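You operate a simulated robot arm through the tools that you are given. There is no shell and no other tool. Be economical: measure what you need, move in short steps, check, and stop when the job is done.

Carry out the task below with a simulated robot arm. There is one attempt and no reset: what you move stays moved.

## Task
Switch the egg cooker off and serve the brown egg on the tray.
Fine: off before the lid lifts (lay it on the cork mat); egg in the green egg cup; dial at OFF, lid back on; the other egg stays.

It is judged by the outcome, as a careful person would: the job done as asked, and still so three seconds after it is handed in. It fails if anything else is knocked over, pushed out of place, dropped, spilled or broken. A push-on lid holds only when it is set on centred and level and pressed home; a screw cap is set on level and turned clockwise until tight.

## Robot
A 6-joint arm with a two-finger parallel gripper, fixed in place. Base frame: the origin is at the foot of the arm, x ahead of it, y to its left, z up; the work surface is at about z = 0. Units: m, degrees, N and s.
With the tool pointing down near the work surface it reaches from about 0.14 to 0.58 m from the base axis. Its first joint turns from -66.0 to 66.0 degrees. Payload 2.1 kg.
The TCP is the grasp point between the finger pads, 0.03 m short of the fingertips. In the tool frame z runs along the fingers and y along their closing line. The gripper opens to 0.094 m. The fingers are 0.028 m wide and 0.01 m thick; the gripper's body (0.05 by 0.096 m) begins 0.055 m behind the TCP.
Orientation is told as [roll, pitch, yaw] about the base's x, y, z axes, in that order, counted from this pose: with the fingers straight down and closing along the base's y, the tool's x points along the base's -x, its y along +y and its z along -z.

## Interface
- The arm moves only by the tool drive_tool. Its argument "steps" is a list of rows, each an object of numbers (a shift or turn left out is 0, a gripper value left out holds the last): "dx", "dy", "dz": the shift along the base's x, y, z in units of 20 mm (1.0 is 20 mm); "wx", "wy", "wz": the turn, a rotation vector about the base's x, y, z in units of 8 degrees (1.0 is 8 degrees); "jaw": the gripper command, from -1 (shut) to 1 (fully open), values between in proportion. In form: [{"dx": .., "dy": .., "dz": .., "wx": .., "wy": .., "wz": .., "jaw": ..}, ...]. A call has 1 to 8 rows; each row shifts and turns the commanded pose from where the row before left it. A call with a number of a shift or a turn outside -1 to 1 is refused whole. Each row takes 0.2 s and may step no farther than 0.05 m and 8.6 degrees from the row before; otherwise, or with a gripper value out of range, the whole call is refused. Where a pose cannot be reached the arm comes as near as it can. A force on the tool above 90 N (or 10 N above the force at the start of the call, whichever is more), or a blocked arm, ends the call early, and 0.2 s more pass. The fingers move at their own pace (about 0.072 m/s each) and stop on an object; they squeeze with about 39 N. The grip force told is the motor's: it shows also when the fingers shut on nothing. Time passes only in rows, and 0.2 s behind the last, so rows that do not move let the fingers close. It gives the time, the measured TCP pose, the force on the tool (base axes), the opening and the grip force at its end, in the units of the frame above (readings bear some noise), with the torque about the TCP (base axes, N m) and any sound that the robot's microphone picked up, and new pictures: "views" is both (left out), scene, wrist or none.
- Cameras (640 x 400 px; columns grow to the right, rows downward): "scene" is fixed at [0.0511, -0.3632, 0.5019]; the picture's right is [0.89, -0.46, 0.00], its down [-0.22, -0.43, -0.88] and it looks along [0.40, 0.78, -0.48] (base axes); focal length 243 px, centre (320, 200). "wrist" rides on the gripper at [0.076, 0.014, -0.103] in the tool frame; the picture's right is [-0.18, 0.98, 0.00], its down [-0.75, -0.14, -0.64] and it looks along [-0.63, -0.12, 0.77] (tool axes); focal length 243 px, centre (320, 200).
- measure_at(camera, pixels): for up to 12 pixels [column, row] of the newest picture of that camera ("zoom" is the newest enlarged one), the place [x, y, z] in the base frame of the surface seen there, good to about 0.003 m, but the place of the scene camera against the robot may be out by one fixed shift of up to 0.018 m in any direction. No time passes.
- close_up(camera, box): a new picture of the part [left, top, right, bottom] of that camera's present view, enlarged. No time passes.
- job_done(): hands the job in; it is judged then, once.

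Keep the steps short. Do not move on a guess: measure, check each grasp and each placing, and mend mistakes. In all there are 80 turns and 200 pictures (those below and enlarged ones count). Leave the gripper open and the arm clear of the work at the hand-in unless told otherwise, and finish with a single line.

The tools are called after "Emit:" as name(argument=value, ...) on one line, values as JSON. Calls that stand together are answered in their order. drive_tool: Moves the arm, as the interface text tells. Its arguments: {"type":"object","properties":{"steps":{"type":"array"},"views":{"type":"string","enum":["both","scene","wrist","none"]}},"required":["steps"]} The other tools are called the same way: measure_at (camera, pixels) gives the place of the surface under pixels of a picture; close_up (camera, box) takes an enlarged picture of a part of a camera's view; job_done () hands the job in.

At the start:

```text
time: 0.0
position: [0.3341, -0.134, 0.3671]
ee_rot: [0.0, 0.0, 0.0]
force: [0.0, 0.3, 0.1]
torque: [0.0, 0.01, 0.0]
opening: 0.0938
grasp_force: 0.1
```

scene: 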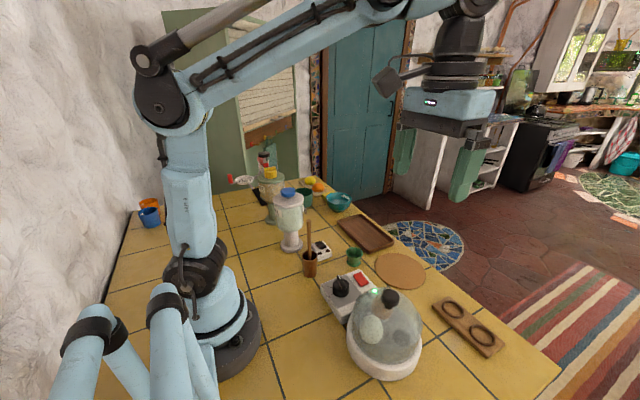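
wrist: 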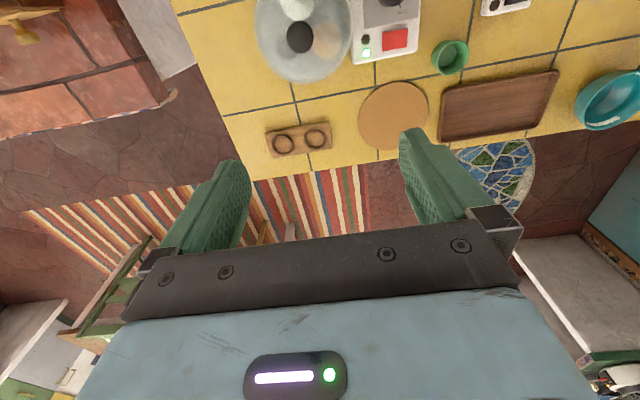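

I see the egg cooker with its dial block, the cork mat, the green cup and the tray. I'll take enlarged views first.

Emit:
close_up(camera="scene", box=[290, 220, 450, 390])

Emit:
close_up(camera="wrist", box=[240, 0, 480, 150])

Emit:
close_up(camera="scene", box=[220, 140, 440, 290])

```text
2.35 times, centred on (370, 305) of scene
```

zoom: 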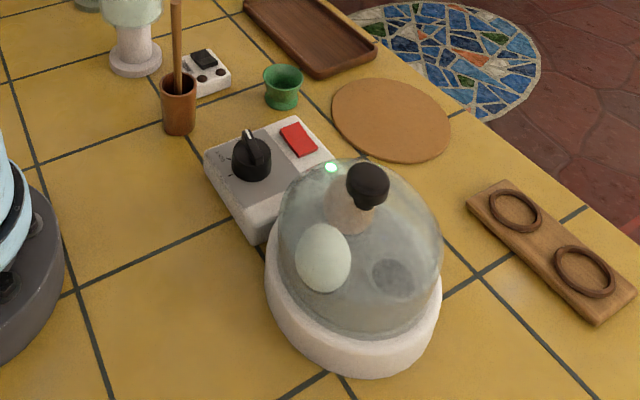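

```text
2.67 times, centred on (360, 75) of wrist
```

zoom: 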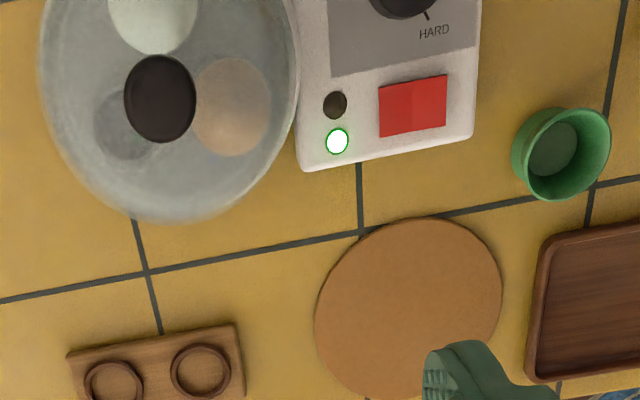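

```text
2.67 times, centred on (330, 215) of scene
```

zoom: 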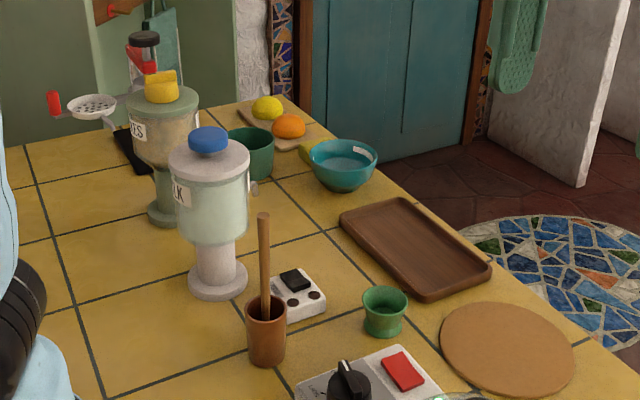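

Next I'll measure the main objects in the current wrist and scene pictures.

Emit:
measure_at(camera="wrist", pixels=[[300, 37], [394, 38], [366, 53], [450, 57], [392, 115], [500, 105], [283, 142], [316, 138], [390, 4], [440, 57], [463, 45], [452, 66]])

Emit:
measure_at(camera="scene", pixels=[[390, 298], [341, 285], [361, 279], [354, 257], [400, 270], [366, 234], [373, 290], [384, 370], [311, 265], [320, 248], [453, 309], [483, 335]])

```text
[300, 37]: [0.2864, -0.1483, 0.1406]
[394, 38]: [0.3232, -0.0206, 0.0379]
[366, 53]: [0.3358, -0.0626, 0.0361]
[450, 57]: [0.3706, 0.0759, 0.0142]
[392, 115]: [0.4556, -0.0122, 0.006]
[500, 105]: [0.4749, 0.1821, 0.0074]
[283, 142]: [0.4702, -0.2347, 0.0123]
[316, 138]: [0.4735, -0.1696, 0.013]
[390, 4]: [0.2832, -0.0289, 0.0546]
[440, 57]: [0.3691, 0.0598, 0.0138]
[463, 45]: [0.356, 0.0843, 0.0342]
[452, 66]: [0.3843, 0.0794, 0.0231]
```

```text
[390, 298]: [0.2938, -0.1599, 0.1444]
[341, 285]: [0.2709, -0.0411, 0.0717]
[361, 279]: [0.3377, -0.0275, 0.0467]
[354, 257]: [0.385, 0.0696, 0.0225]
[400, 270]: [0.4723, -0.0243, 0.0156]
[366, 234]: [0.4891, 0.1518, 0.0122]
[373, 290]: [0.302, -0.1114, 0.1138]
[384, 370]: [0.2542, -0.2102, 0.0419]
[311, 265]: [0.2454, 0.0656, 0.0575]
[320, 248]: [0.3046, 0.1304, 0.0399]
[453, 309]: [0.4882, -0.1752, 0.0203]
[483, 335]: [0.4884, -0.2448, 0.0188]
```

Comparing the two cameras, the scene picture is off by about (+0.014, -0.010, +0.008). I'll pull the arm back at this height so the wrist camera sees the dial.

Emit:
drive_tool(steps=[{"dx": -1, "dy": 0.7}, {"dx": -1, "dy": 0.7}, {"dx": -1, "dy": 0.7}, {"dx": -1, "dy": 0.7}, {"dx": -1, "dy": 0.7}, {"dx": -1, "dy": 0.7}], views="wrist")

```text
time: 1.4
position: [0.2155, -0.051, 0.3679]
ee_rot: [0.1, -0.2, 0.0]
force: [-0.4, 0.0, 0.5]
torque: [0.0, 0.04, 0.02]
opening: 0.094
grasp_force: 0.0
```

wrist: 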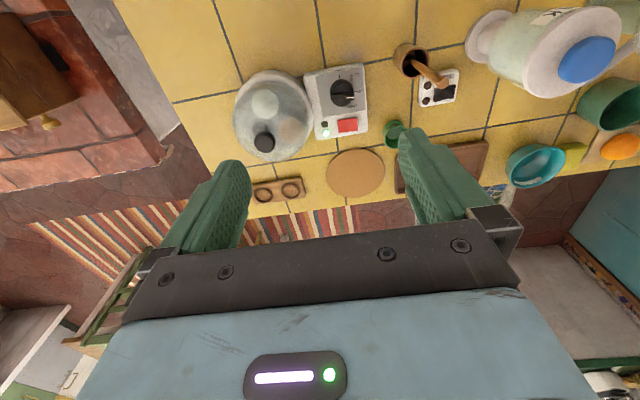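

The dial is now in view at about (345, 93), so I'll enlarge it and the cooker.

Emit:
close_up(camera="wrist", box=[292, 55, 388, 145])

Emit:
close_up(camera="wrist", box=[225, 60, 325, 170])

Emit:
measure_at(camera="wrist", pixels=[[264, 141], [345, 93], [348, 125], [355, 98], [334, 90], [310, 80], [356, 70], [318, 137], [366, 132], [250, 157], [311, 120], [232, 115]])

```text
4.44 times, centred on (340, 100) of wrist
```

zoom: 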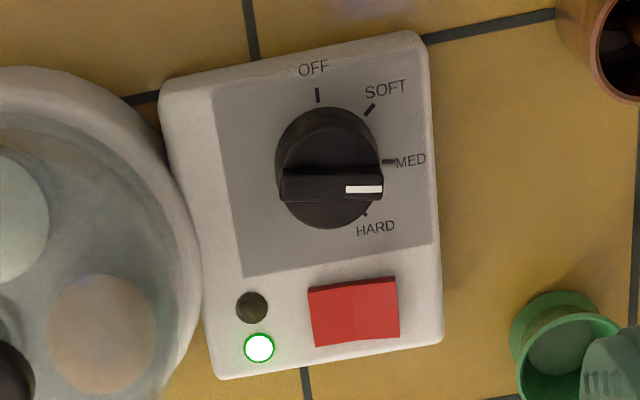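

```text
3.64 times, centred on (275, 115) of wrist
```

zoom: 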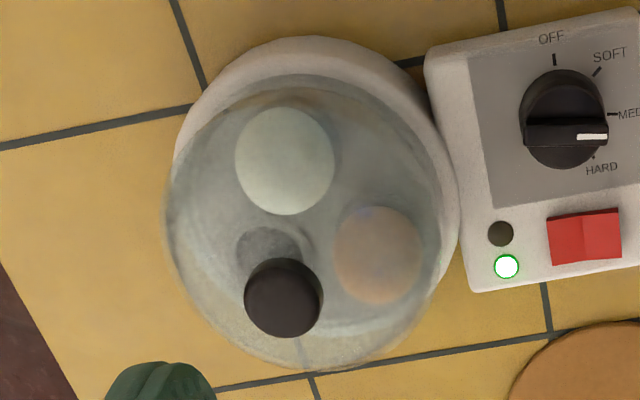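

```text
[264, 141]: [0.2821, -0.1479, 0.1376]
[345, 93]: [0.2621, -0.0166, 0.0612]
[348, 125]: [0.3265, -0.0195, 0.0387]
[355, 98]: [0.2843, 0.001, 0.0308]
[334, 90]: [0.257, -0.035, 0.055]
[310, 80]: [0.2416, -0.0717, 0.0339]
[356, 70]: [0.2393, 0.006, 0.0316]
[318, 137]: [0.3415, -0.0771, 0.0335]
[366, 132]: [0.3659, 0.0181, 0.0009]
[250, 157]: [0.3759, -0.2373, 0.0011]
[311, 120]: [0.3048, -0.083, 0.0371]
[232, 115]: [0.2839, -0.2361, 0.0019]
```

The pointer lies roughly along +y, between MED and HARD, and OFF points toward -x. I'll go lower for a precise look at the knob.

Emit:
drive_tool(steps=[{"dy": 0.7, "dz": -1}, {"dy": 0.7, "dz": -1}, {"dz": -1}, {"dz": -1}, {"dz": -1}, {"dz": -1}, {"dz": -1}], views="wrist")

Emit:
close_up(camera="wrist", box=[260, 40, 420, 140])

```text
time: 3.0
position: [0.2126, -0.0233, 0.2268]
ee_rot: [-0.1, 0.1, 0.0]
force: [-0.1, -0.4, 0.1]
torque: [-0.02, 0.03, 0.0]
opening: 0.0936
grasp_force: 0.1
```

wrist: 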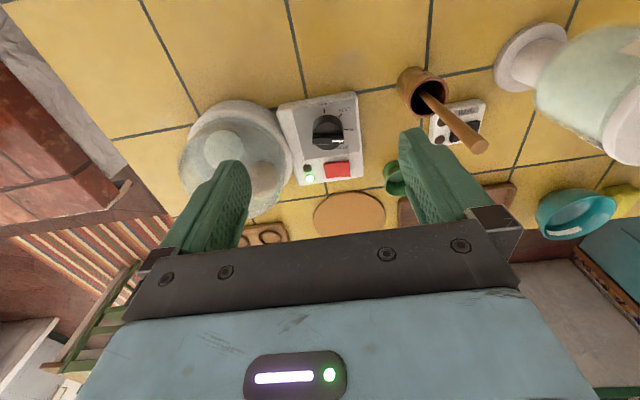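

```text
4.00 times, centred on (340, 90) of wrist
```

zoom: 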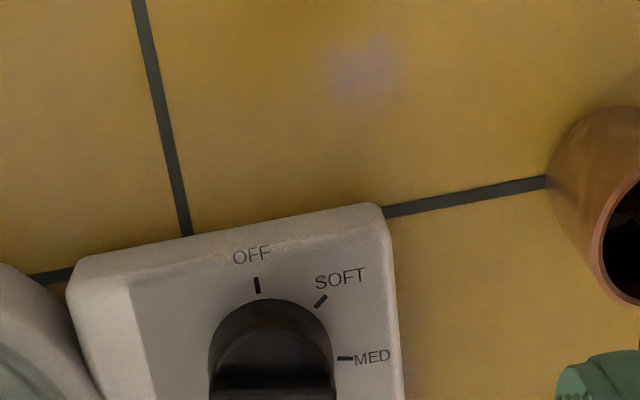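

The box cut the knob off at the bottom, so I'll enlarge it again centred on (328, 135).

Emit:
close_up(camera="wrist", box=[270, 85, 375, 190])

Emit:
measure_at(camera="wrist", pixels=[[316, 142], [343, 142], [327, 135], [328, 120], [324, 112], [348, 130], [340, 115], [280, 105], [357, 93], [300, 184], [363, 176]])

```text
3.81 times, centred on (322, 138) of wrist
```

zoom: 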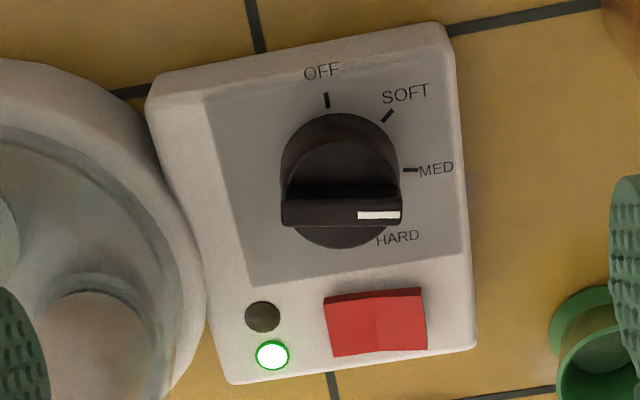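

```text
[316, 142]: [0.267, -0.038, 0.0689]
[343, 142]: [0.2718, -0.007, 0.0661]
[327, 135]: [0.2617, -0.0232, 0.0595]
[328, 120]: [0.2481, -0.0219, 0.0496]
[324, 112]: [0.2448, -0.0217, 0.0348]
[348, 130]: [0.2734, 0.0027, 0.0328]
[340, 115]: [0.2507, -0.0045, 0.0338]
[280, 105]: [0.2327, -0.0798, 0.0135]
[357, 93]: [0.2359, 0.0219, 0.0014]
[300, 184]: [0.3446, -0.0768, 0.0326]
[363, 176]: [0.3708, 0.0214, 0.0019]
```

The bar is centred near (0.269, -0.022), with its top at z 0.068. It points about 81° from base x, which is MED, and OFF is about 95° counter-clockwise from there. I'll turn the tool to yaw -99° so the fingers close across the bar.

Emit:
drive_tool(steps=[{"dx": 0.5, "wz": -1, "jaw": -0.1}, {"dx": 0.5, "wz": -1}, {"dx": 0.5, "wz": -1}, {"dx": 0.5, "wz": -1}, {"dx": 0.5, "wz": -1}, {"dx": 0.3, "wz": -1}, {"wz": -1}, {"wz": -1}], views="none")

Emit:
drive_tool(steps=[{"wz": -1}, {"wz": -1}, {"wz": -1}, {"wz": -1}, {"wz": -0.4}])

```text
time: 4.8
position: [0.2706, -0.0231, 0.2247]
ee_rot: [0.0, 0.0, -64.2]
force: [-0.1, 0.2, 1.6]
torque: [0.01, 0.02, -0.01]
opening: 0.0421
grasp_force: 0.1
```

```text
time: 6.0
position: [0.2705, -0.0228, 0.2269]
ee_rot: [0.0, 0.0, -99.3]
force: [1.1, 0.5, 0.3]
torque: [0.02, 0.02, 0.0]
opening: 0.0425
grasp_force: 0.1
```

scene: 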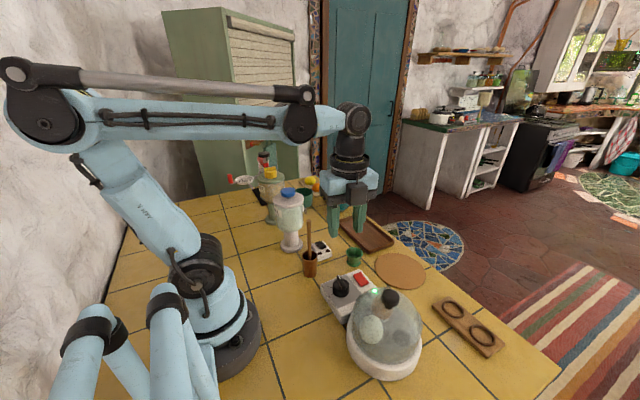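
wrist: 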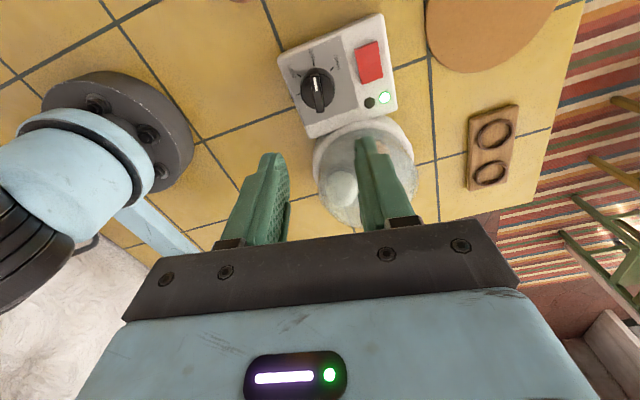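

The tool is at yaw -99°. I'll check the knob again in this view before lowering.

Emit:
measure_at(camera="wrist", pixels=[[317, 78], [318, 92], [319, 106], [306, 80], [330, 92], [304, 98]])

Emit:
close_up(camera="wrist", box=[270, 40, 370, 140])

```text
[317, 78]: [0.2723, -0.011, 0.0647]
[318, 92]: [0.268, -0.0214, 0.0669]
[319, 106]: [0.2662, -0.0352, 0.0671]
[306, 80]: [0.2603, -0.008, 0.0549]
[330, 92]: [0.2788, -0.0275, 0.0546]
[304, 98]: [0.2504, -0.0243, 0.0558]
```

```text
4.00 times, centred on (320, 90) of wrist
```

zoom: 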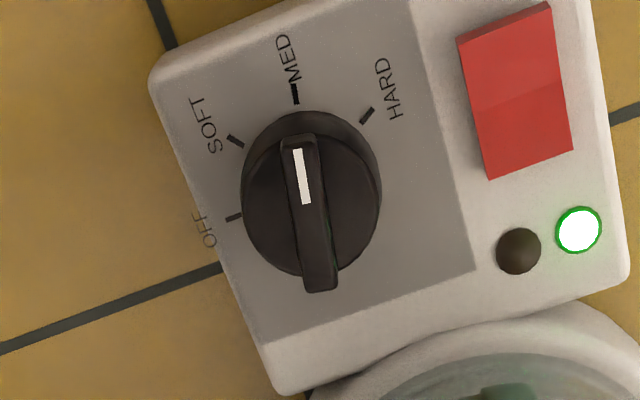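

The pointer sits on MED, and the bar centre (0.269, -0.022) is under the tool. I'll lower to z 0.089 with the fingers open.

Emit:
drive_tool(steps=[{"dz": -1, "dx": -0.08}, {"dz": -1}, {"dz": -1}, {"dz": -1}, {"dz": -1}, {"dz": -1}, {"dz": -0.85}, {}])

```text
time: 7.8
position: [0.2687, -0.0235, 0.0895]
ee_rot: [0.0, 0.1, -99.1]
force: [0.0, 0.0, -0.5]
torque: [-0.06, -0.06, -0.02]
opening: 0.0423
grasp_force: 0.0
```

scene: 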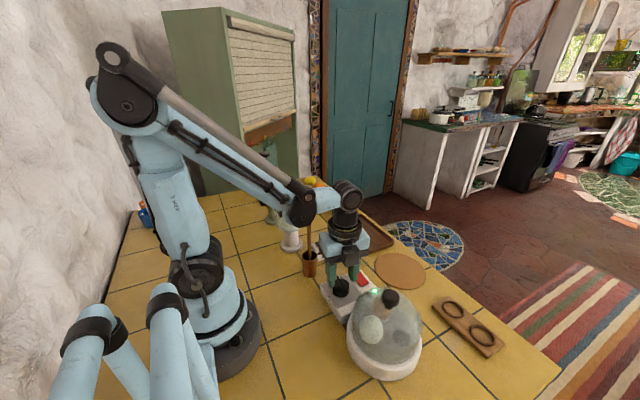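
wrist: 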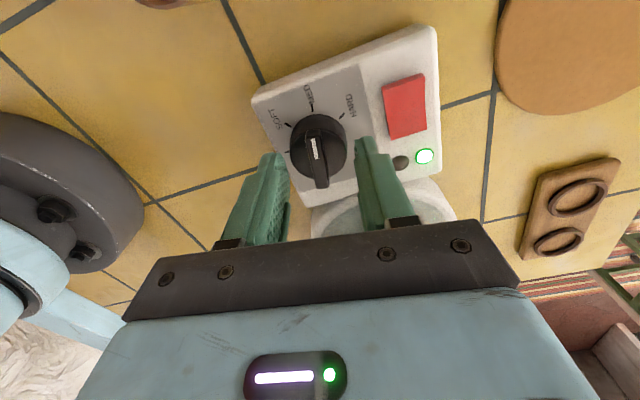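

The fingers straddle the bar, with the tips about 8 mm below its top. I'll close on it.

Emit:
drive_tool(steps=[{"jaw": -1}, {}, {}], views="wrist")

```text
time: 8.6
position: [0.2683, -0.0226, 0.0892]
ee_rot: [-0.2, 0.0, -99.2]
force: [-17.5, 2.5, 7.1]
torque: [0.08, 0.4, -0.03]
opening: 0.0094
grasp_force: 43.4
```

wrist: 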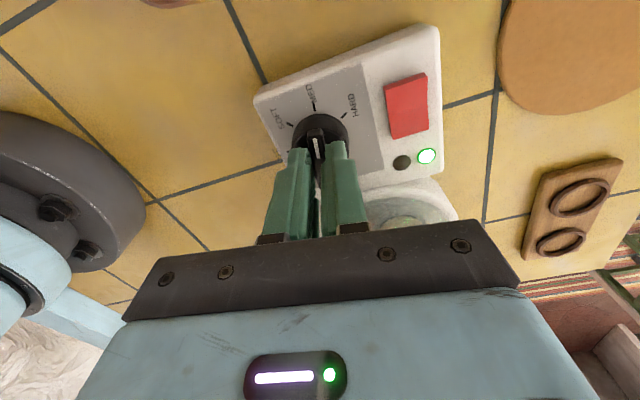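

The grip holds the bar at 9.4 mm opening, with a -17 N side load in x. I'll shift about 2 mm in -x to ease it and start turning counter-clockwise.

Emit:
drive_tool(steps=[{"dx": -0.1}, {"wz": 1}, {"wz": 1}], views="wrist")

```text
time: 9.4
position: [0.2672, -0.0232, 0.0892]
ee_rot: [0.2, 0.1, -83.1]
force: [2.7, 14.0, -15.8]
torque: [-0.84, -0.23, 0.0]
opening: 0.0095
grasp_force: 43.4
```

wrist: 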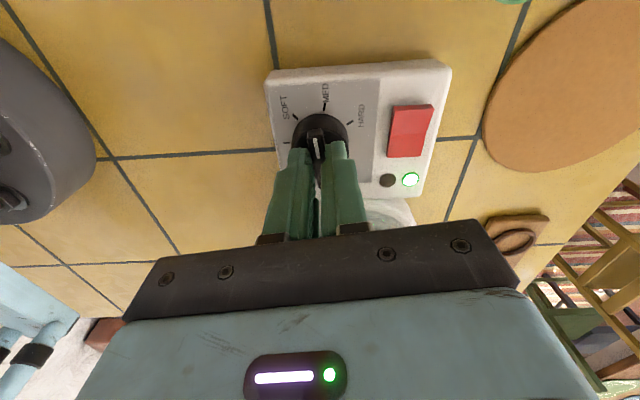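

The knob turns with the tool. I'll ease toward +y and keep turning.

Emit:
drive_tool(steps=[{"wz": 1, "dy": 0.08}, {"wz": 1}, {"wz": 1}, {"wz": 1}], views="none")

Emit:
drive_tool(steps=[{"wz": 1}, {"wz": 1}, {"wz": 1}, {"wz": 0.8}], views="wrist")

Emit:
close_up(camera="wrist", box=[260, 70, 400, 190])

```text
time: 10.4
position: [0.2679, -0.0223, 0.0887]
ee_rot: [-0.2, -0.3, -51.2]
force: [4.0, -26.1, -24.0]
torque: [-0.09, 0.34, 0.02]
opening: 0.0093
grasp_force: 43.1
```

```text
time: 11.4
position: [0.2677, -0.0223, 0.0908]
ee_rot: [-0.6, 0.0, -20.6]
force: [-5.8, -30.1, -22.7]
torque: [-1.04, -0.7, -0.03]
opening: 0.0094
grasp_force: 43.4
```

wrist: 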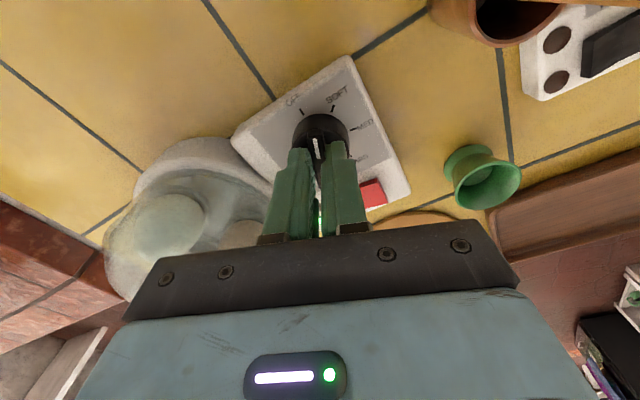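

```text
3.33 times, centred on (330, 130) of wrist
```

zoom: 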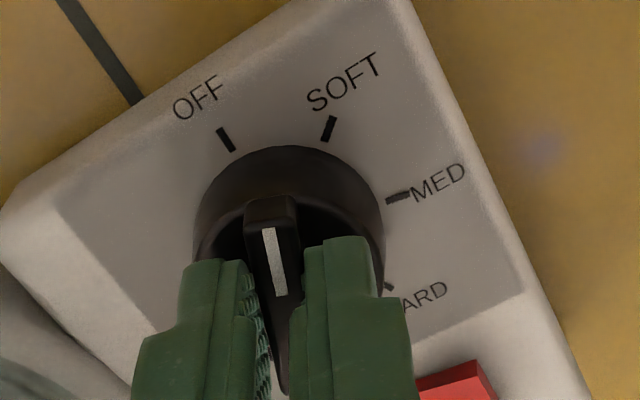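

By the picture about 18° remain to OFF. I'll ease the -y load and turn on.

Emit:
drive_tool(steps=[{"dy": -0.07, "dz": -0.05}, {"wz": 1}, {"wz": 1}, {}], views="wrist")

Emit:
close_up(camera="wrist", box=[260, 70, 400, 190])

```text
time: 12.4
position: [0.2656, -0.0239, 0.0896]
ee_rot: [-0.3, 0.1, -4.6]
force: [-13.4, -18.3, 39.5]
torque: [-0.51, 0.59, 0.06]
opening: 0.0097
grasp_force: 42.9
```

wrist: 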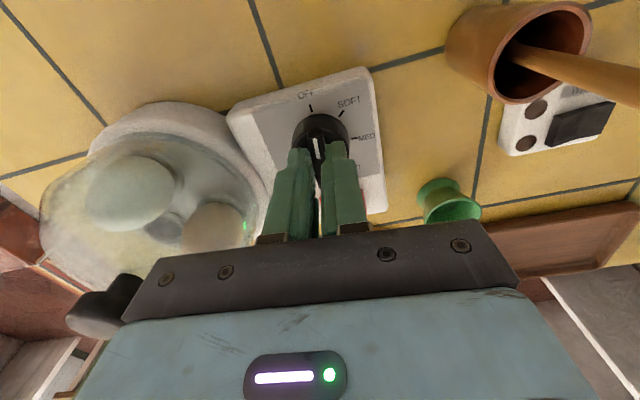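

```text
3.33 times, centred on (330, 130) of wrist
```

zoom: 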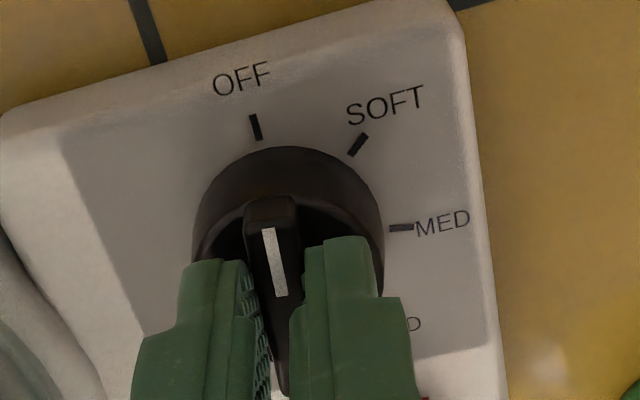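

The pointer now lines up with the OFF tick. I'll release, rise, and check the dial and the lamp.

Emit:
drive_tool(steps=[{"jaw": -0.1}, {}, {"dz": 1}, {"dz": 1}, {"dz": 1}, {"dz": 1, "dx": -0.5}, {"dz": 1, "dx": -0.5}])

Emit:
close_up(camera="wrist", box=[270, 85, 375, 190])

Emit:
close_up(camera="scene", box=[290, 220, 450, 390])

```text
time: 14.0
position: [0.249, -0.0238, 0.1894]
ee_rot: [0.0, -0.1, -4.8]
force: [-0.3, -0.2, 0.4]
torque: [0.01, 0.05, 0.0]
opening: 0.0422
grasp_force: 0.0
```

scene: 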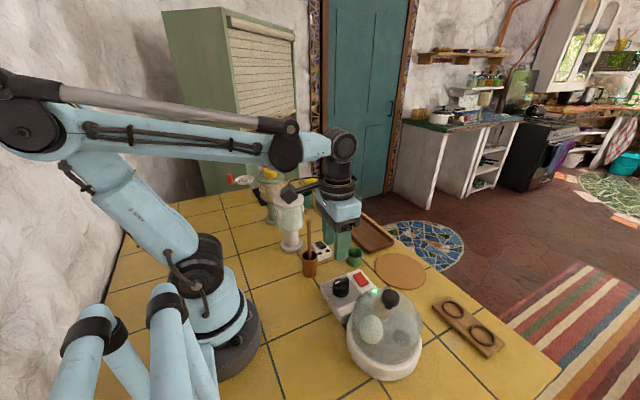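
wrist: 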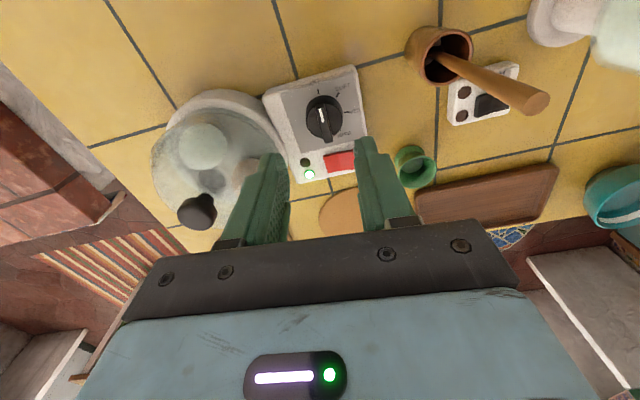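

```text
3.81 times, centred on (322, 138) of wrist
```

zoom: 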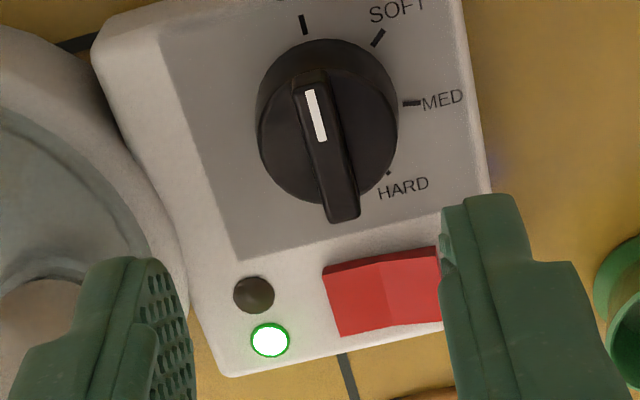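

```text
2.35 times, centred on (370, 305) of scene
```

zoom: 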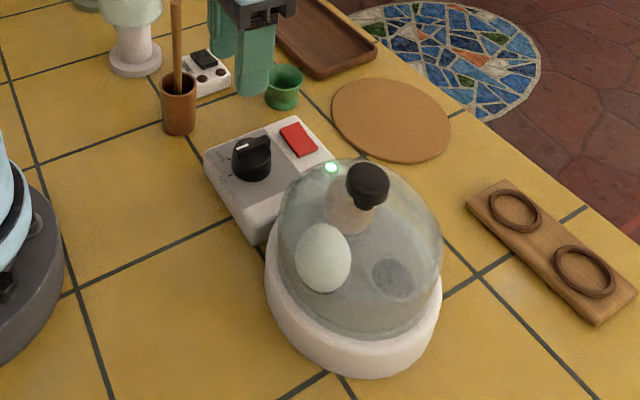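

The dial is on OFF, but the green lamp at (309, 174) is still lit. I'll look closely at the red rocker, moving back a bit so the fingers don't hide it.

Emit:
drive_tool(steps=[{"dy": -0.3, "dx": -0.8, "jaw": 1}, {"dx": -0.8}, {"dx": -0.4}], views="wrist")

Emit:
close_up(camera="wrist", box=[290, 130, 380, 200])

Emit:
close_up(camera="scene", box=[330, 260, 390, 300])

```text
time: 14.8
position: [0.2082, -0.0284, 0.1894]
ee_rot: [-0.1, 0.0, -4.8]
force: [0.0, -0.1, -0.8]
torque: [-0.02, -0.02, 0.02]
opening: 0.0942
grasp_force: 0.0
```

wrist: 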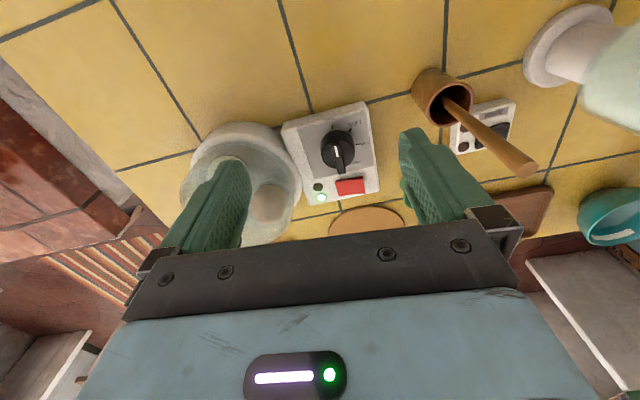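

```text
5.71 times, centred on (335, 165) of wrist
```

zoom: 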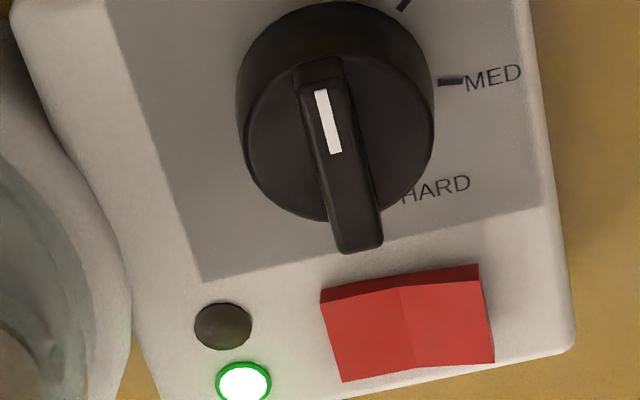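

```text
10.00 times, centred on (360, 280) of scene
```

zoom: 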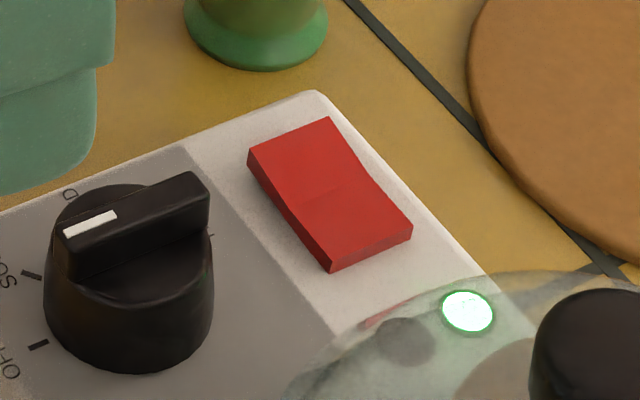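

The rocker is tilted, so one end should be higher. I'll measure heights along it.

Emit:
measure_at(camera="wrist", pixels=[[339, 188], [343, 187], [347, 187], [351, 186], [355, 185], [359, 184], [361, 183], [370, 185], [330, 183], [335, 153], [338, 148], [341, 168]])

Emit:
measure_at(camera="scene", pixels=[[357.5, 275.5], [360, 277], [362, 279], [365, 282], [367, 284], [362, 288], [355, 273]])

```text
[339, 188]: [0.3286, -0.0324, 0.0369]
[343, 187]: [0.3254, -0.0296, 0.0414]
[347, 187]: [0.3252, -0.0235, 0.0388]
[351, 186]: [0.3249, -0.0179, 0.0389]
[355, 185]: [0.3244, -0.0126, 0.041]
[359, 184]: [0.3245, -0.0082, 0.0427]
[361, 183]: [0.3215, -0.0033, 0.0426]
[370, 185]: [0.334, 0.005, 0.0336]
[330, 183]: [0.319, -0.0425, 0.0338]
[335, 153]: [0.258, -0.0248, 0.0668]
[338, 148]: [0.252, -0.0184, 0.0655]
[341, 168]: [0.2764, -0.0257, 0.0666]
```

```text
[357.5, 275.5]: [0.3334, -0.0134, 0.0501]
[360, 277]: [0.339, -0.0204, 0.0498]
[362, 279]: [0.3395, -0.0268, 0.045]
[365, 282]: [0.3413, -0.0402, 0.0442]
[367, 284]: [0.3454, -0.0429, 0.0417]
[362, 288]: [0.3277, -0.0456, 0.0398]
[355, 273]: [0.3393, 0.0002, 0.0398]
```

The +y end stands higher (0.043 against 0.040), so it's switched toward the lamp side. A lit lamp means the cooker isn't off yet, so I'll close the fingers and go above the high end at (0.325, -0.004).

Emit:
drive_tool(steps=[{"dx": 1, "dy": 0.3, "jaw": -1, "wz": 0.6}, {"dx": 1, "dy": 0.3}, {"dx": 1, "dy": 0.3}, {"dx": 1, "dy": 0.3}, {"dx": 1}, {"dx": 0.85, "dz": -1}, {"dz": -1}, {"dz": -1}])

```text
time: 16.6
position: [0.3243, -0.0064, 0.1272]
ee_rot: [0.1, 0.0, 0.0]
force: [0.3, 0.2, 0.7]
torque: [-0.02, 0.0, 0.02]
opening: 0.0002
grasp_force: 32.7
```

scene: 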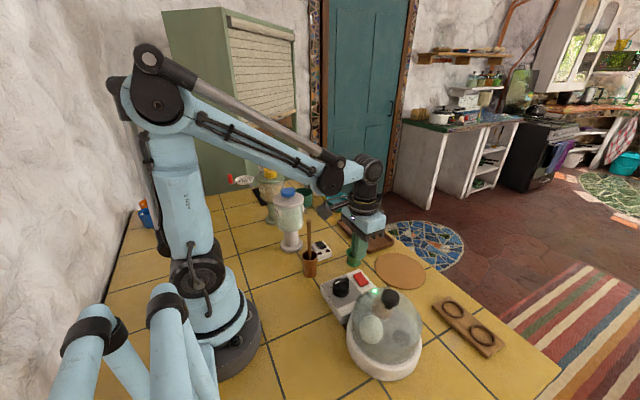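
wrist: 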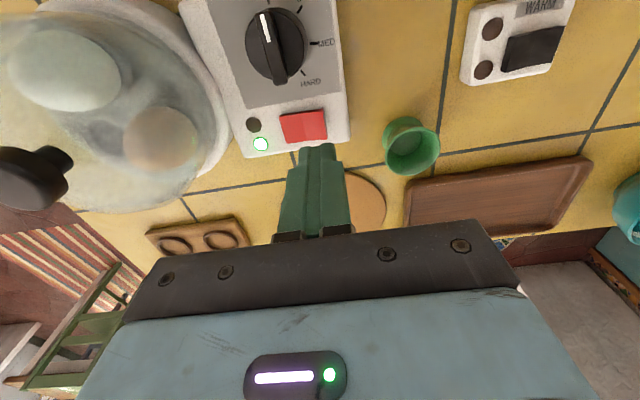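

The fingers are shut above the spot. I'll go down gently in small steps and press.

Emit:
drive_tool(steps=[{"dz": -1, "dy": 0.15}, {"dz": -1}, {"dz": -0.55}, {"dz": -0.15}, {"dz": -0.1}], views="wrist")

Emit:
close_up(camera="wrist", box=[180, 40, 380, 180])

```text
time: 17.8
position: [0.3249, -0.0019, 0.073]
ee_rot: [0.0, 0.0, -0.1]
force: [-0.9, -0.1, 0.0]
torque: [0.0, 0.0, 0.02]
opening: 0.0002
grasp_force: 33.2
```

wrist: 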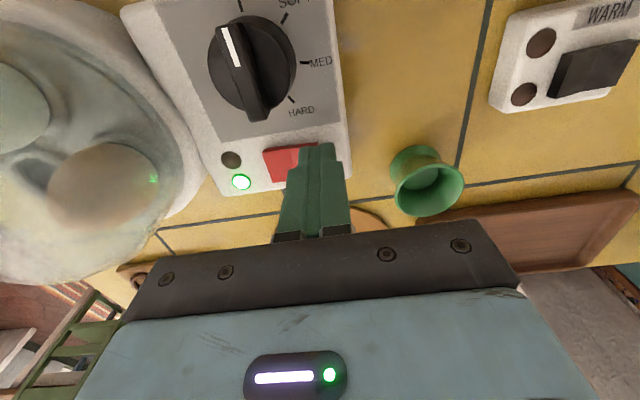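

```text
2.86 times, centred on (280, 110) of wrist
```

zoom: 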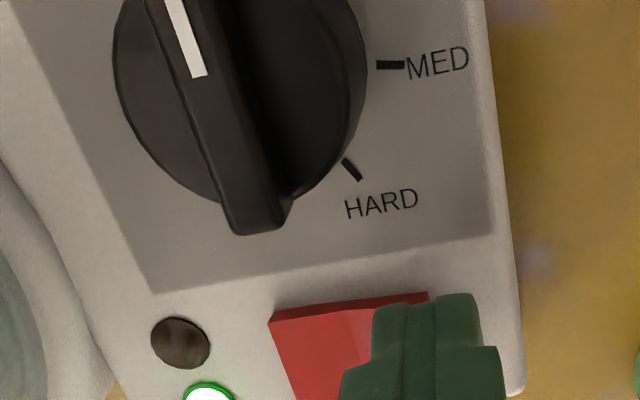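

The tips are just above the end of the rocker with no contact yet. I'll press on down.

Emit:
drive_tool(steps=[{"dz": -0.1}, {"dz": -0.1}, {"dz": -0.1}], views="wrist")

```text
time: 18.7
position: [0.3242, -0.0028, 0.0686]
ee_rot: [0.1, 0.2, 0.0]
force: [-3.6, 2.5, 32.9]
torque: [-0.26, 0.01, -0.04]
opening: 0.0001
grasp_force: 33.3
stopped in row 3: the force on the tool passed its limit at 96 N (the readings are from after the stop); the commanded pose is now the measured one
```

wrist: 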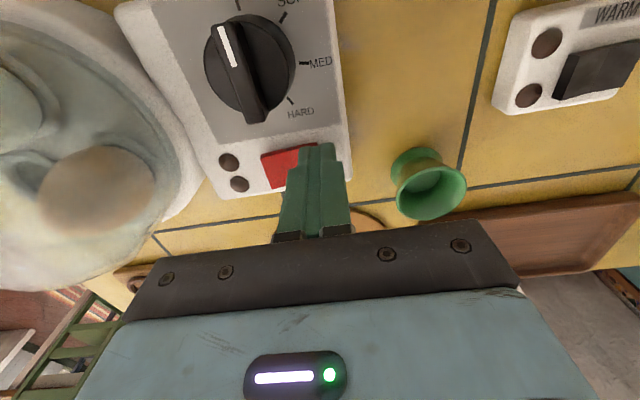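

The lamp went out, so the cooker is off. I'll lift clear and then view the lid knob.

Emit:
drive_tool(steps=[{"dz": 1}, {"dz": 1}, {"dz": 1, "jaw": 0.3}, {"dz": 1, "dx": -1, "dy": -1}, {"dz": 1, "dx": -1, "dy": -1}, {"dz": 1, "dx": -1, "dy": -1}, {"dx": -1, "dy": -1}, {"dx": -0.5, "dy": -0.8}])

Emit:
close_up(camera="wrist", box=[220, 20, 440, 240])

Emit:
close_up(camera="scene", box=[310, 250, 450, 390])

```text
time: 20.5
position: [0.2352, -0.0985, 0.1865]
ee_rot: [0.0, 0.0, 0.1]
force: [-0.5, 0.0, -0.1]
torque: [-0.04, -0.03, 0.01]
opening: 0.061
grasp_force: 0.0
```

scene: 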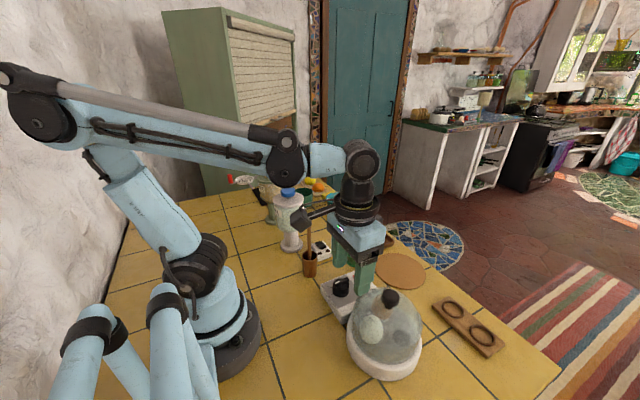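
wrist: 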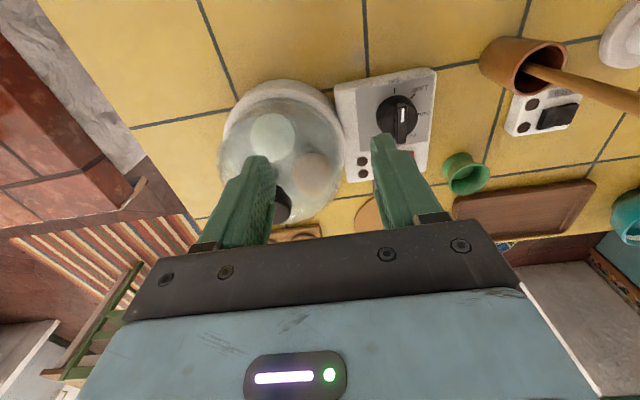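

```text
1.82 times, centred on (330, 130) of wrist
```

zoom: 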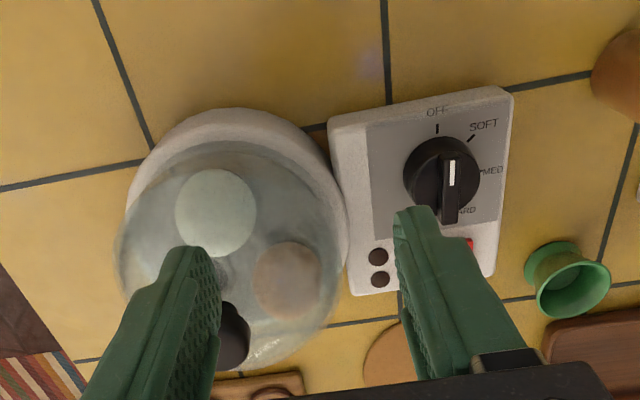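

```text
2.86 times, centred on (380, 320) of scene
```

zoom: 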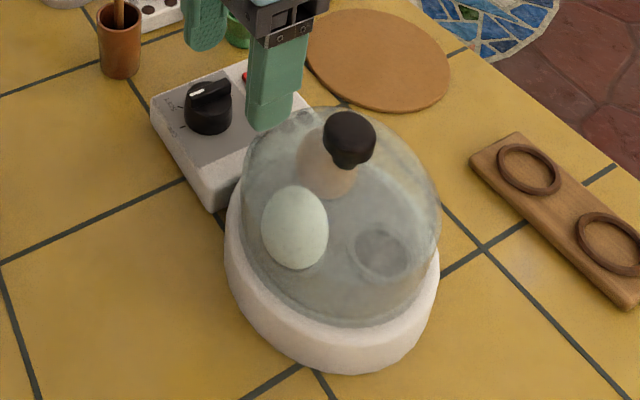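

Both lamps are dark. I'll go up and over to see the lid and its knob without the fingers in the way.

Emit:
drive_tool(steps=[{"dz": 1}, {"dz": 1, "dx": -0.5}, {"dz": 1, "dx": -0.5, "dy": -0.5}, {"dz": 1, "dx": -0.5, "dy": -1}, {"dz": 1, "dy": -1}, {"dz": 0.5}], views="wrist")

Emit:
close_up(camera="wrist", box=[230, 20, 430, 200])

```text
time: 21.9
position: [0.2043, -0.1487, 0.2984]
ee_rot: [0.0, 0.2, 0.0]
force: [0.1, 0.1, -0.8]
torque: [-0.01, 0.0, -0.03]
opening: 0.0611
grasp_force: 0.0
```

wrist: 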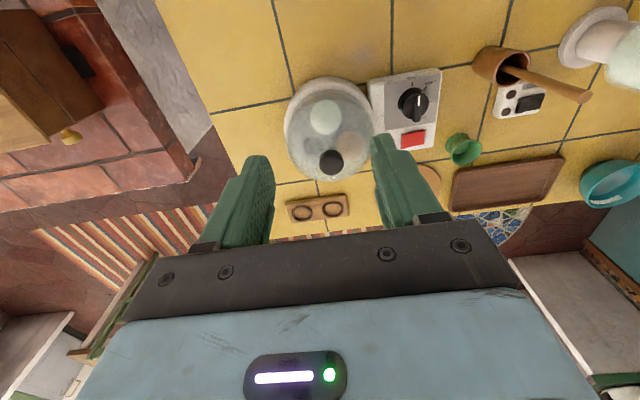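

```text
2.22 times, centred on (330, 110) of wrist
```

zoom: 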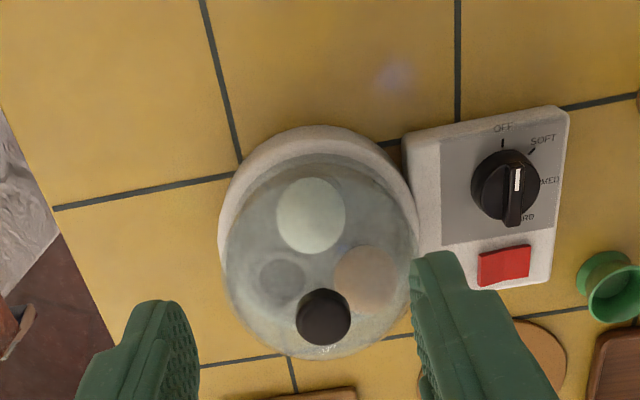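

Emit:
measure_at(camera="wrist", pixels=[[331, 163], [321, 162], [342, 162], [331, 153], [331, 172], [295, 105], [361, 95], [290, 140], [374, 140], [331, 78], [331, 181], [327, 116]])

Emit:
measure_at(camera="scene", pixels=[[390, 292], [390, 298], [390, 303], [384, 298], [397, 298], [349, 345], [421, 355], [384, 378]])

```text
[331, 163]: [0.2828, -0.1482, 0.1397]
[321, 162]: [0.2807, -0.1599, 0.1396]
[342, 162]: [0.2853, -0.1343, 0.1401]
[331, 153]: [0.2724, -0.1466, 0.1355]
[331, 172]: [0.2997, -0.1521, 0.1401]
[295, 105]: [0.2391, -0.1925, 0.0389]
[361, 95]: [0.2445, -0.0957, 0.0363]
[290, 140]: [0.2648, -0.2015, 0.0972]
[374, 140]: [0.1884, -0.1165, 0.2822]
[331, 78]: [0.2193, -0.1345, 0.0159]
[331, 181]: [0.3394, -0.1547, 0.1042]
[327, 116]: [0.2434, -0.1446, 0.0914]
```

```text
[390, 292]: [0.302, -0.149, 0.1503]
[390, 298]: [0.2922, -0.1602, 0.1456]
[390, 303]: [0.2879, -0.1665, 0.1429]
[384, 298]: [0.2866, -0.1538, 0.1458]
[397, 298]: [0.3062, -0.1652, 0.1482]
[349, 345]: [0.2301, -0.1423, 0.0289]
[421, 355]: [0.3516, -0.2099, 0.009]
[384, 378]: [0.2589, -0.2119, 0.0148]
```

The knob centre is about (0.285, -0.148), the top z 0.141 and the diameter 26 mm. I'll go above it and lower part way.

Emit:
drive_tool(steps=[{"dx": 1}, {"dx": 1}, {"dx": 1, "dz": -0.5}, {"dx": 1, "dz": -1}, {"dz": -1}, {"dz": -1}, {"dz": -1}, {"dz": -1}])

```text
time: 23.7
position: [0.2847, -0.1467, 0.1885]
ee_rot: [0.0, 0.1, 0.0]
force: [0.6, -0.3, 0.9]
torque: [0.0, 0.0, 0.0]
opening: 0.0612
grasp_force: 0.0
```

scene: 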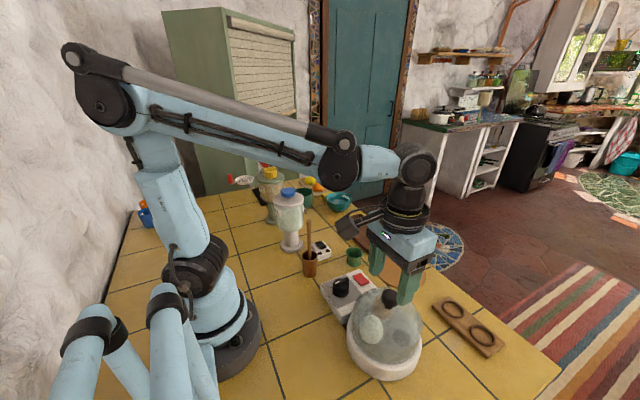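
wrist: 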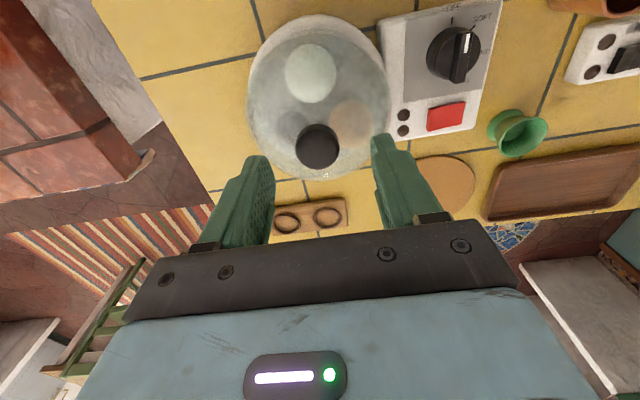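

The knob at (318, 147) sits between the fingers. I'll lower by about 40 mm, watching the force.

Emit:
drive_tool(steps=[{"dz": -0.7}, {"dz": -0.7}, {"dz": -0.5}])

Emit:
close_up(camera="scene", box=[330, 240, 450, 390])

Emit:
measure_at(camera="wrist", pixels=[[320, 150], [320, 160], [310, 160], [330, 160]])

```text
time: 24.5
position: [0.2845, -0.1468, 0.1506]
ee_rot: [-0.1, 0.1, 0.1]
force: [0.8, 0.3, -0.9]
torque: [0.0, 0.03, -0.02]
opening: 0.0612
grasp_force: 0.0
```

scene: 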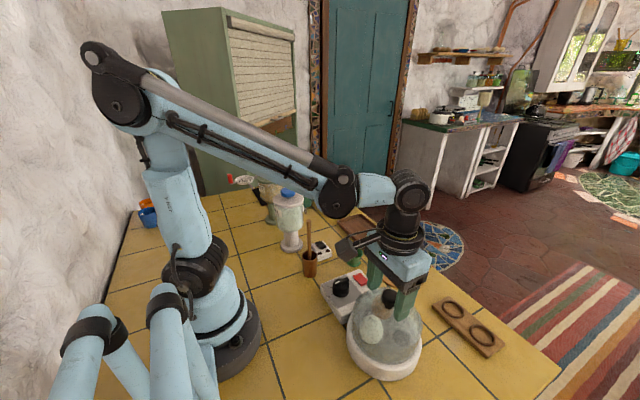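
wrist: 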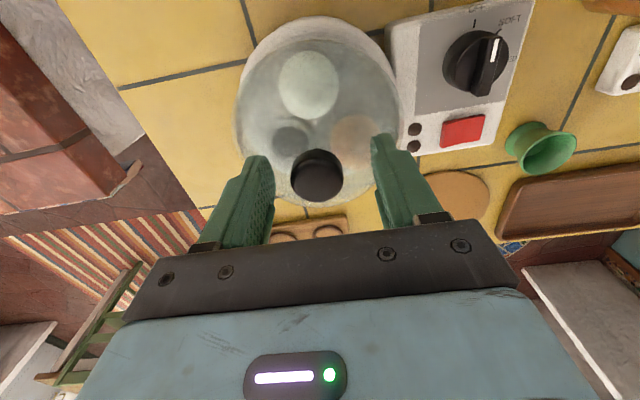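

```text
2.67 times, centred on (390, 315) of scene
```

zoom: 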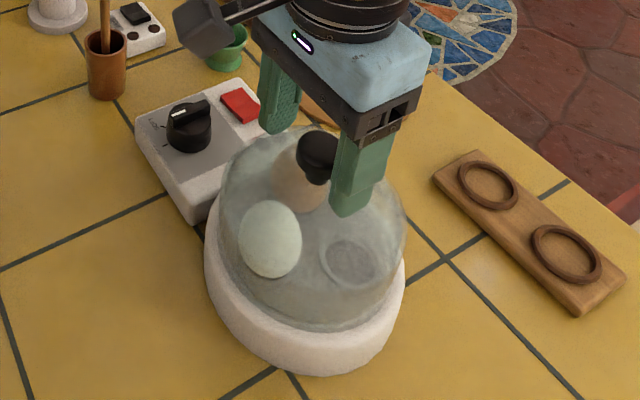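

```text
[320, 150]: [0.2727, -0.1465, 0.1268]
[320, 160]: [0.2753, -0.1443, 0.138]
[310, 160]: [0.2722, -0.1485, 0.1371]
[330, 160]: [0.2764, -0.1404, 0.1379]
```

The fingers straddle the knob head, which is centred in x. I'll close.

Emit:
drive_tool(steps=[{"jaw": -1}, {}, {}], views="wrist")

```text
time: 25.3
position: [0.2842, -0.1474, 0.1512]
ee_rot: [0.0, 0.1, -0.1]
force: [0.1, -0.4, -0.3]
torque: [-0.04, -0.03, -0.02]
opening: 0.0307
grasp_force: 39.0
```

wrist: 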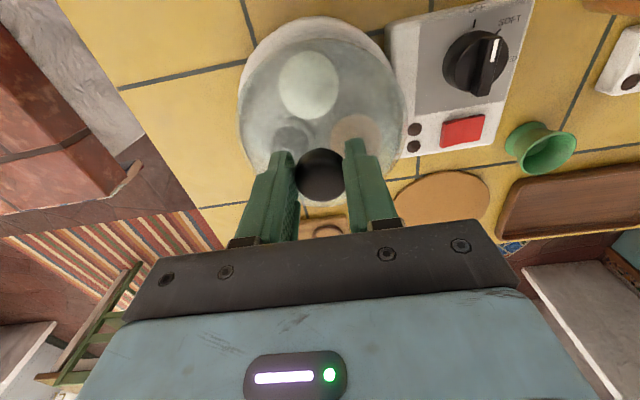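

The grip holds the knob at 31 mm, and I'm noting this pose (0.284, -0.147, 0.151). I'll lift straight up, slowly at first.

Emit:
drive_tool(steps=[{"dz": 0.2}, {"dz": 0.3}, {"dz": 0.5}])

```text
time: 26.1
position: [0.2848, -0.1473, 0.1685]
ee_rot: [-0.1, 0.1, -0.1]
force: [0.2, -0.1, -1.6]
torque: [0.01, 0.02, -0.02]
opening: 0.0308
grasp_force: 39.4
```

scene: 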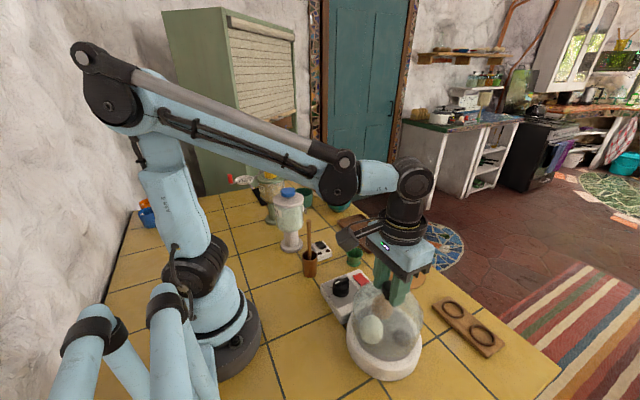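
wrist: 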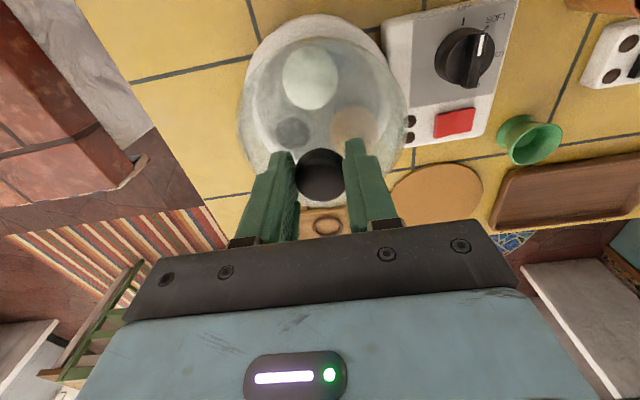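

The lid comes away cleanly. I'll lift higher so the rim clears the eggs.

Emit:
drive_tool(steps=[{"dz": 0.8}, {"dz": 0.8}, {"dz": 0.8}, {"dz": 0.8}, {"dz": 0.8}, {"dz": 0.8}])

Emit:
close_up(camera="scene", box=[300, 220, 480, 390])

```text
time: 27.5
position: [0.2835, -0.1481, 0.2652]
ee_rot: [0.0, 0.0, 0.0]
force: [-0.1, 0.1, -0.9]
torque: [0.0, 0.0, 0.01]
opening: 0.0308
grasp_force: 39.3
```

scene: 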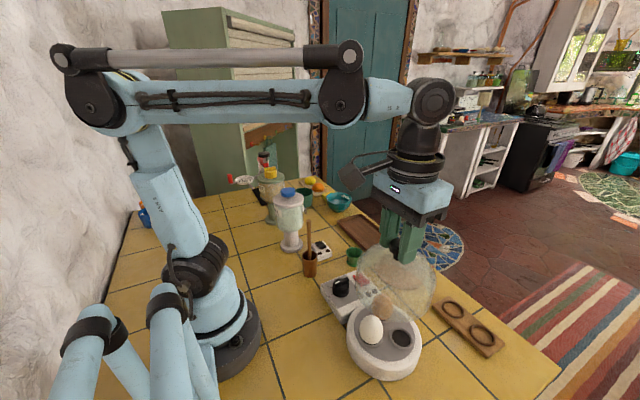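
wrist: 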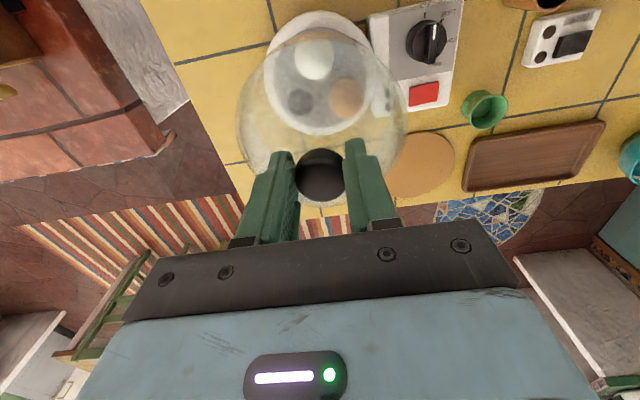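

```text
2.35 times, centred on (390, 305) of scene
```

zoom: 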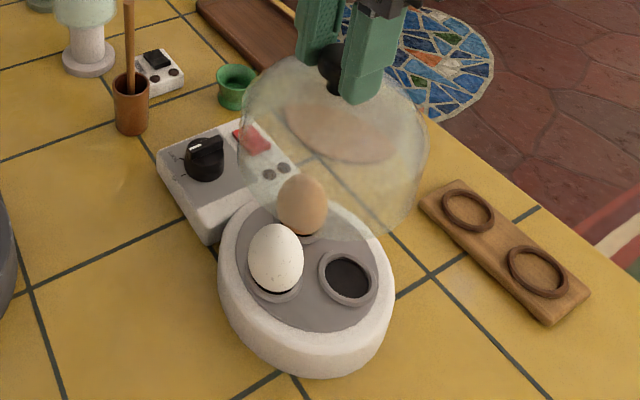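

The lid is up and both eggs are uncovered. I'll measure the mat's edges before going over it.

Emit:
measure_at(camera="wrist", pixels=[[426, 134], [453, 160], [420, 194], [402, 140], [426, 165], [484, 110], [465, 185], [480, 140], [604, 124], [345, 97], [315, 60], [372, 150]])

```text
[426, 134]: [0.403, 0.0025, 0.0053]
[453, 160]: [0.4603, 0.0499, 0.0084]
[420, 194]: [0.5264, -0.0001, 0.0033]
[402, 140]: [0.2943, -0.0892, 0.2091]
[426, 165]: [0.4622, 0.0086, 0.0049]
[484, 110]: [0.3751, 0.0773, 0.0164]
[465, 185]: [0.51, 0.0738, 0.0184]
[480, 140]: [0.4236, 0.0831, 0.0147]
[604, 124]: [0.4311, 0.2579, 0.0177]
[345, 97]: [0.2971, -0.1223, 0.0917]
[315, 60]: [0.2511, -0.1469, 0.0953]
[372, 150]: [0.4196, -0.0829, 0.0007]
```

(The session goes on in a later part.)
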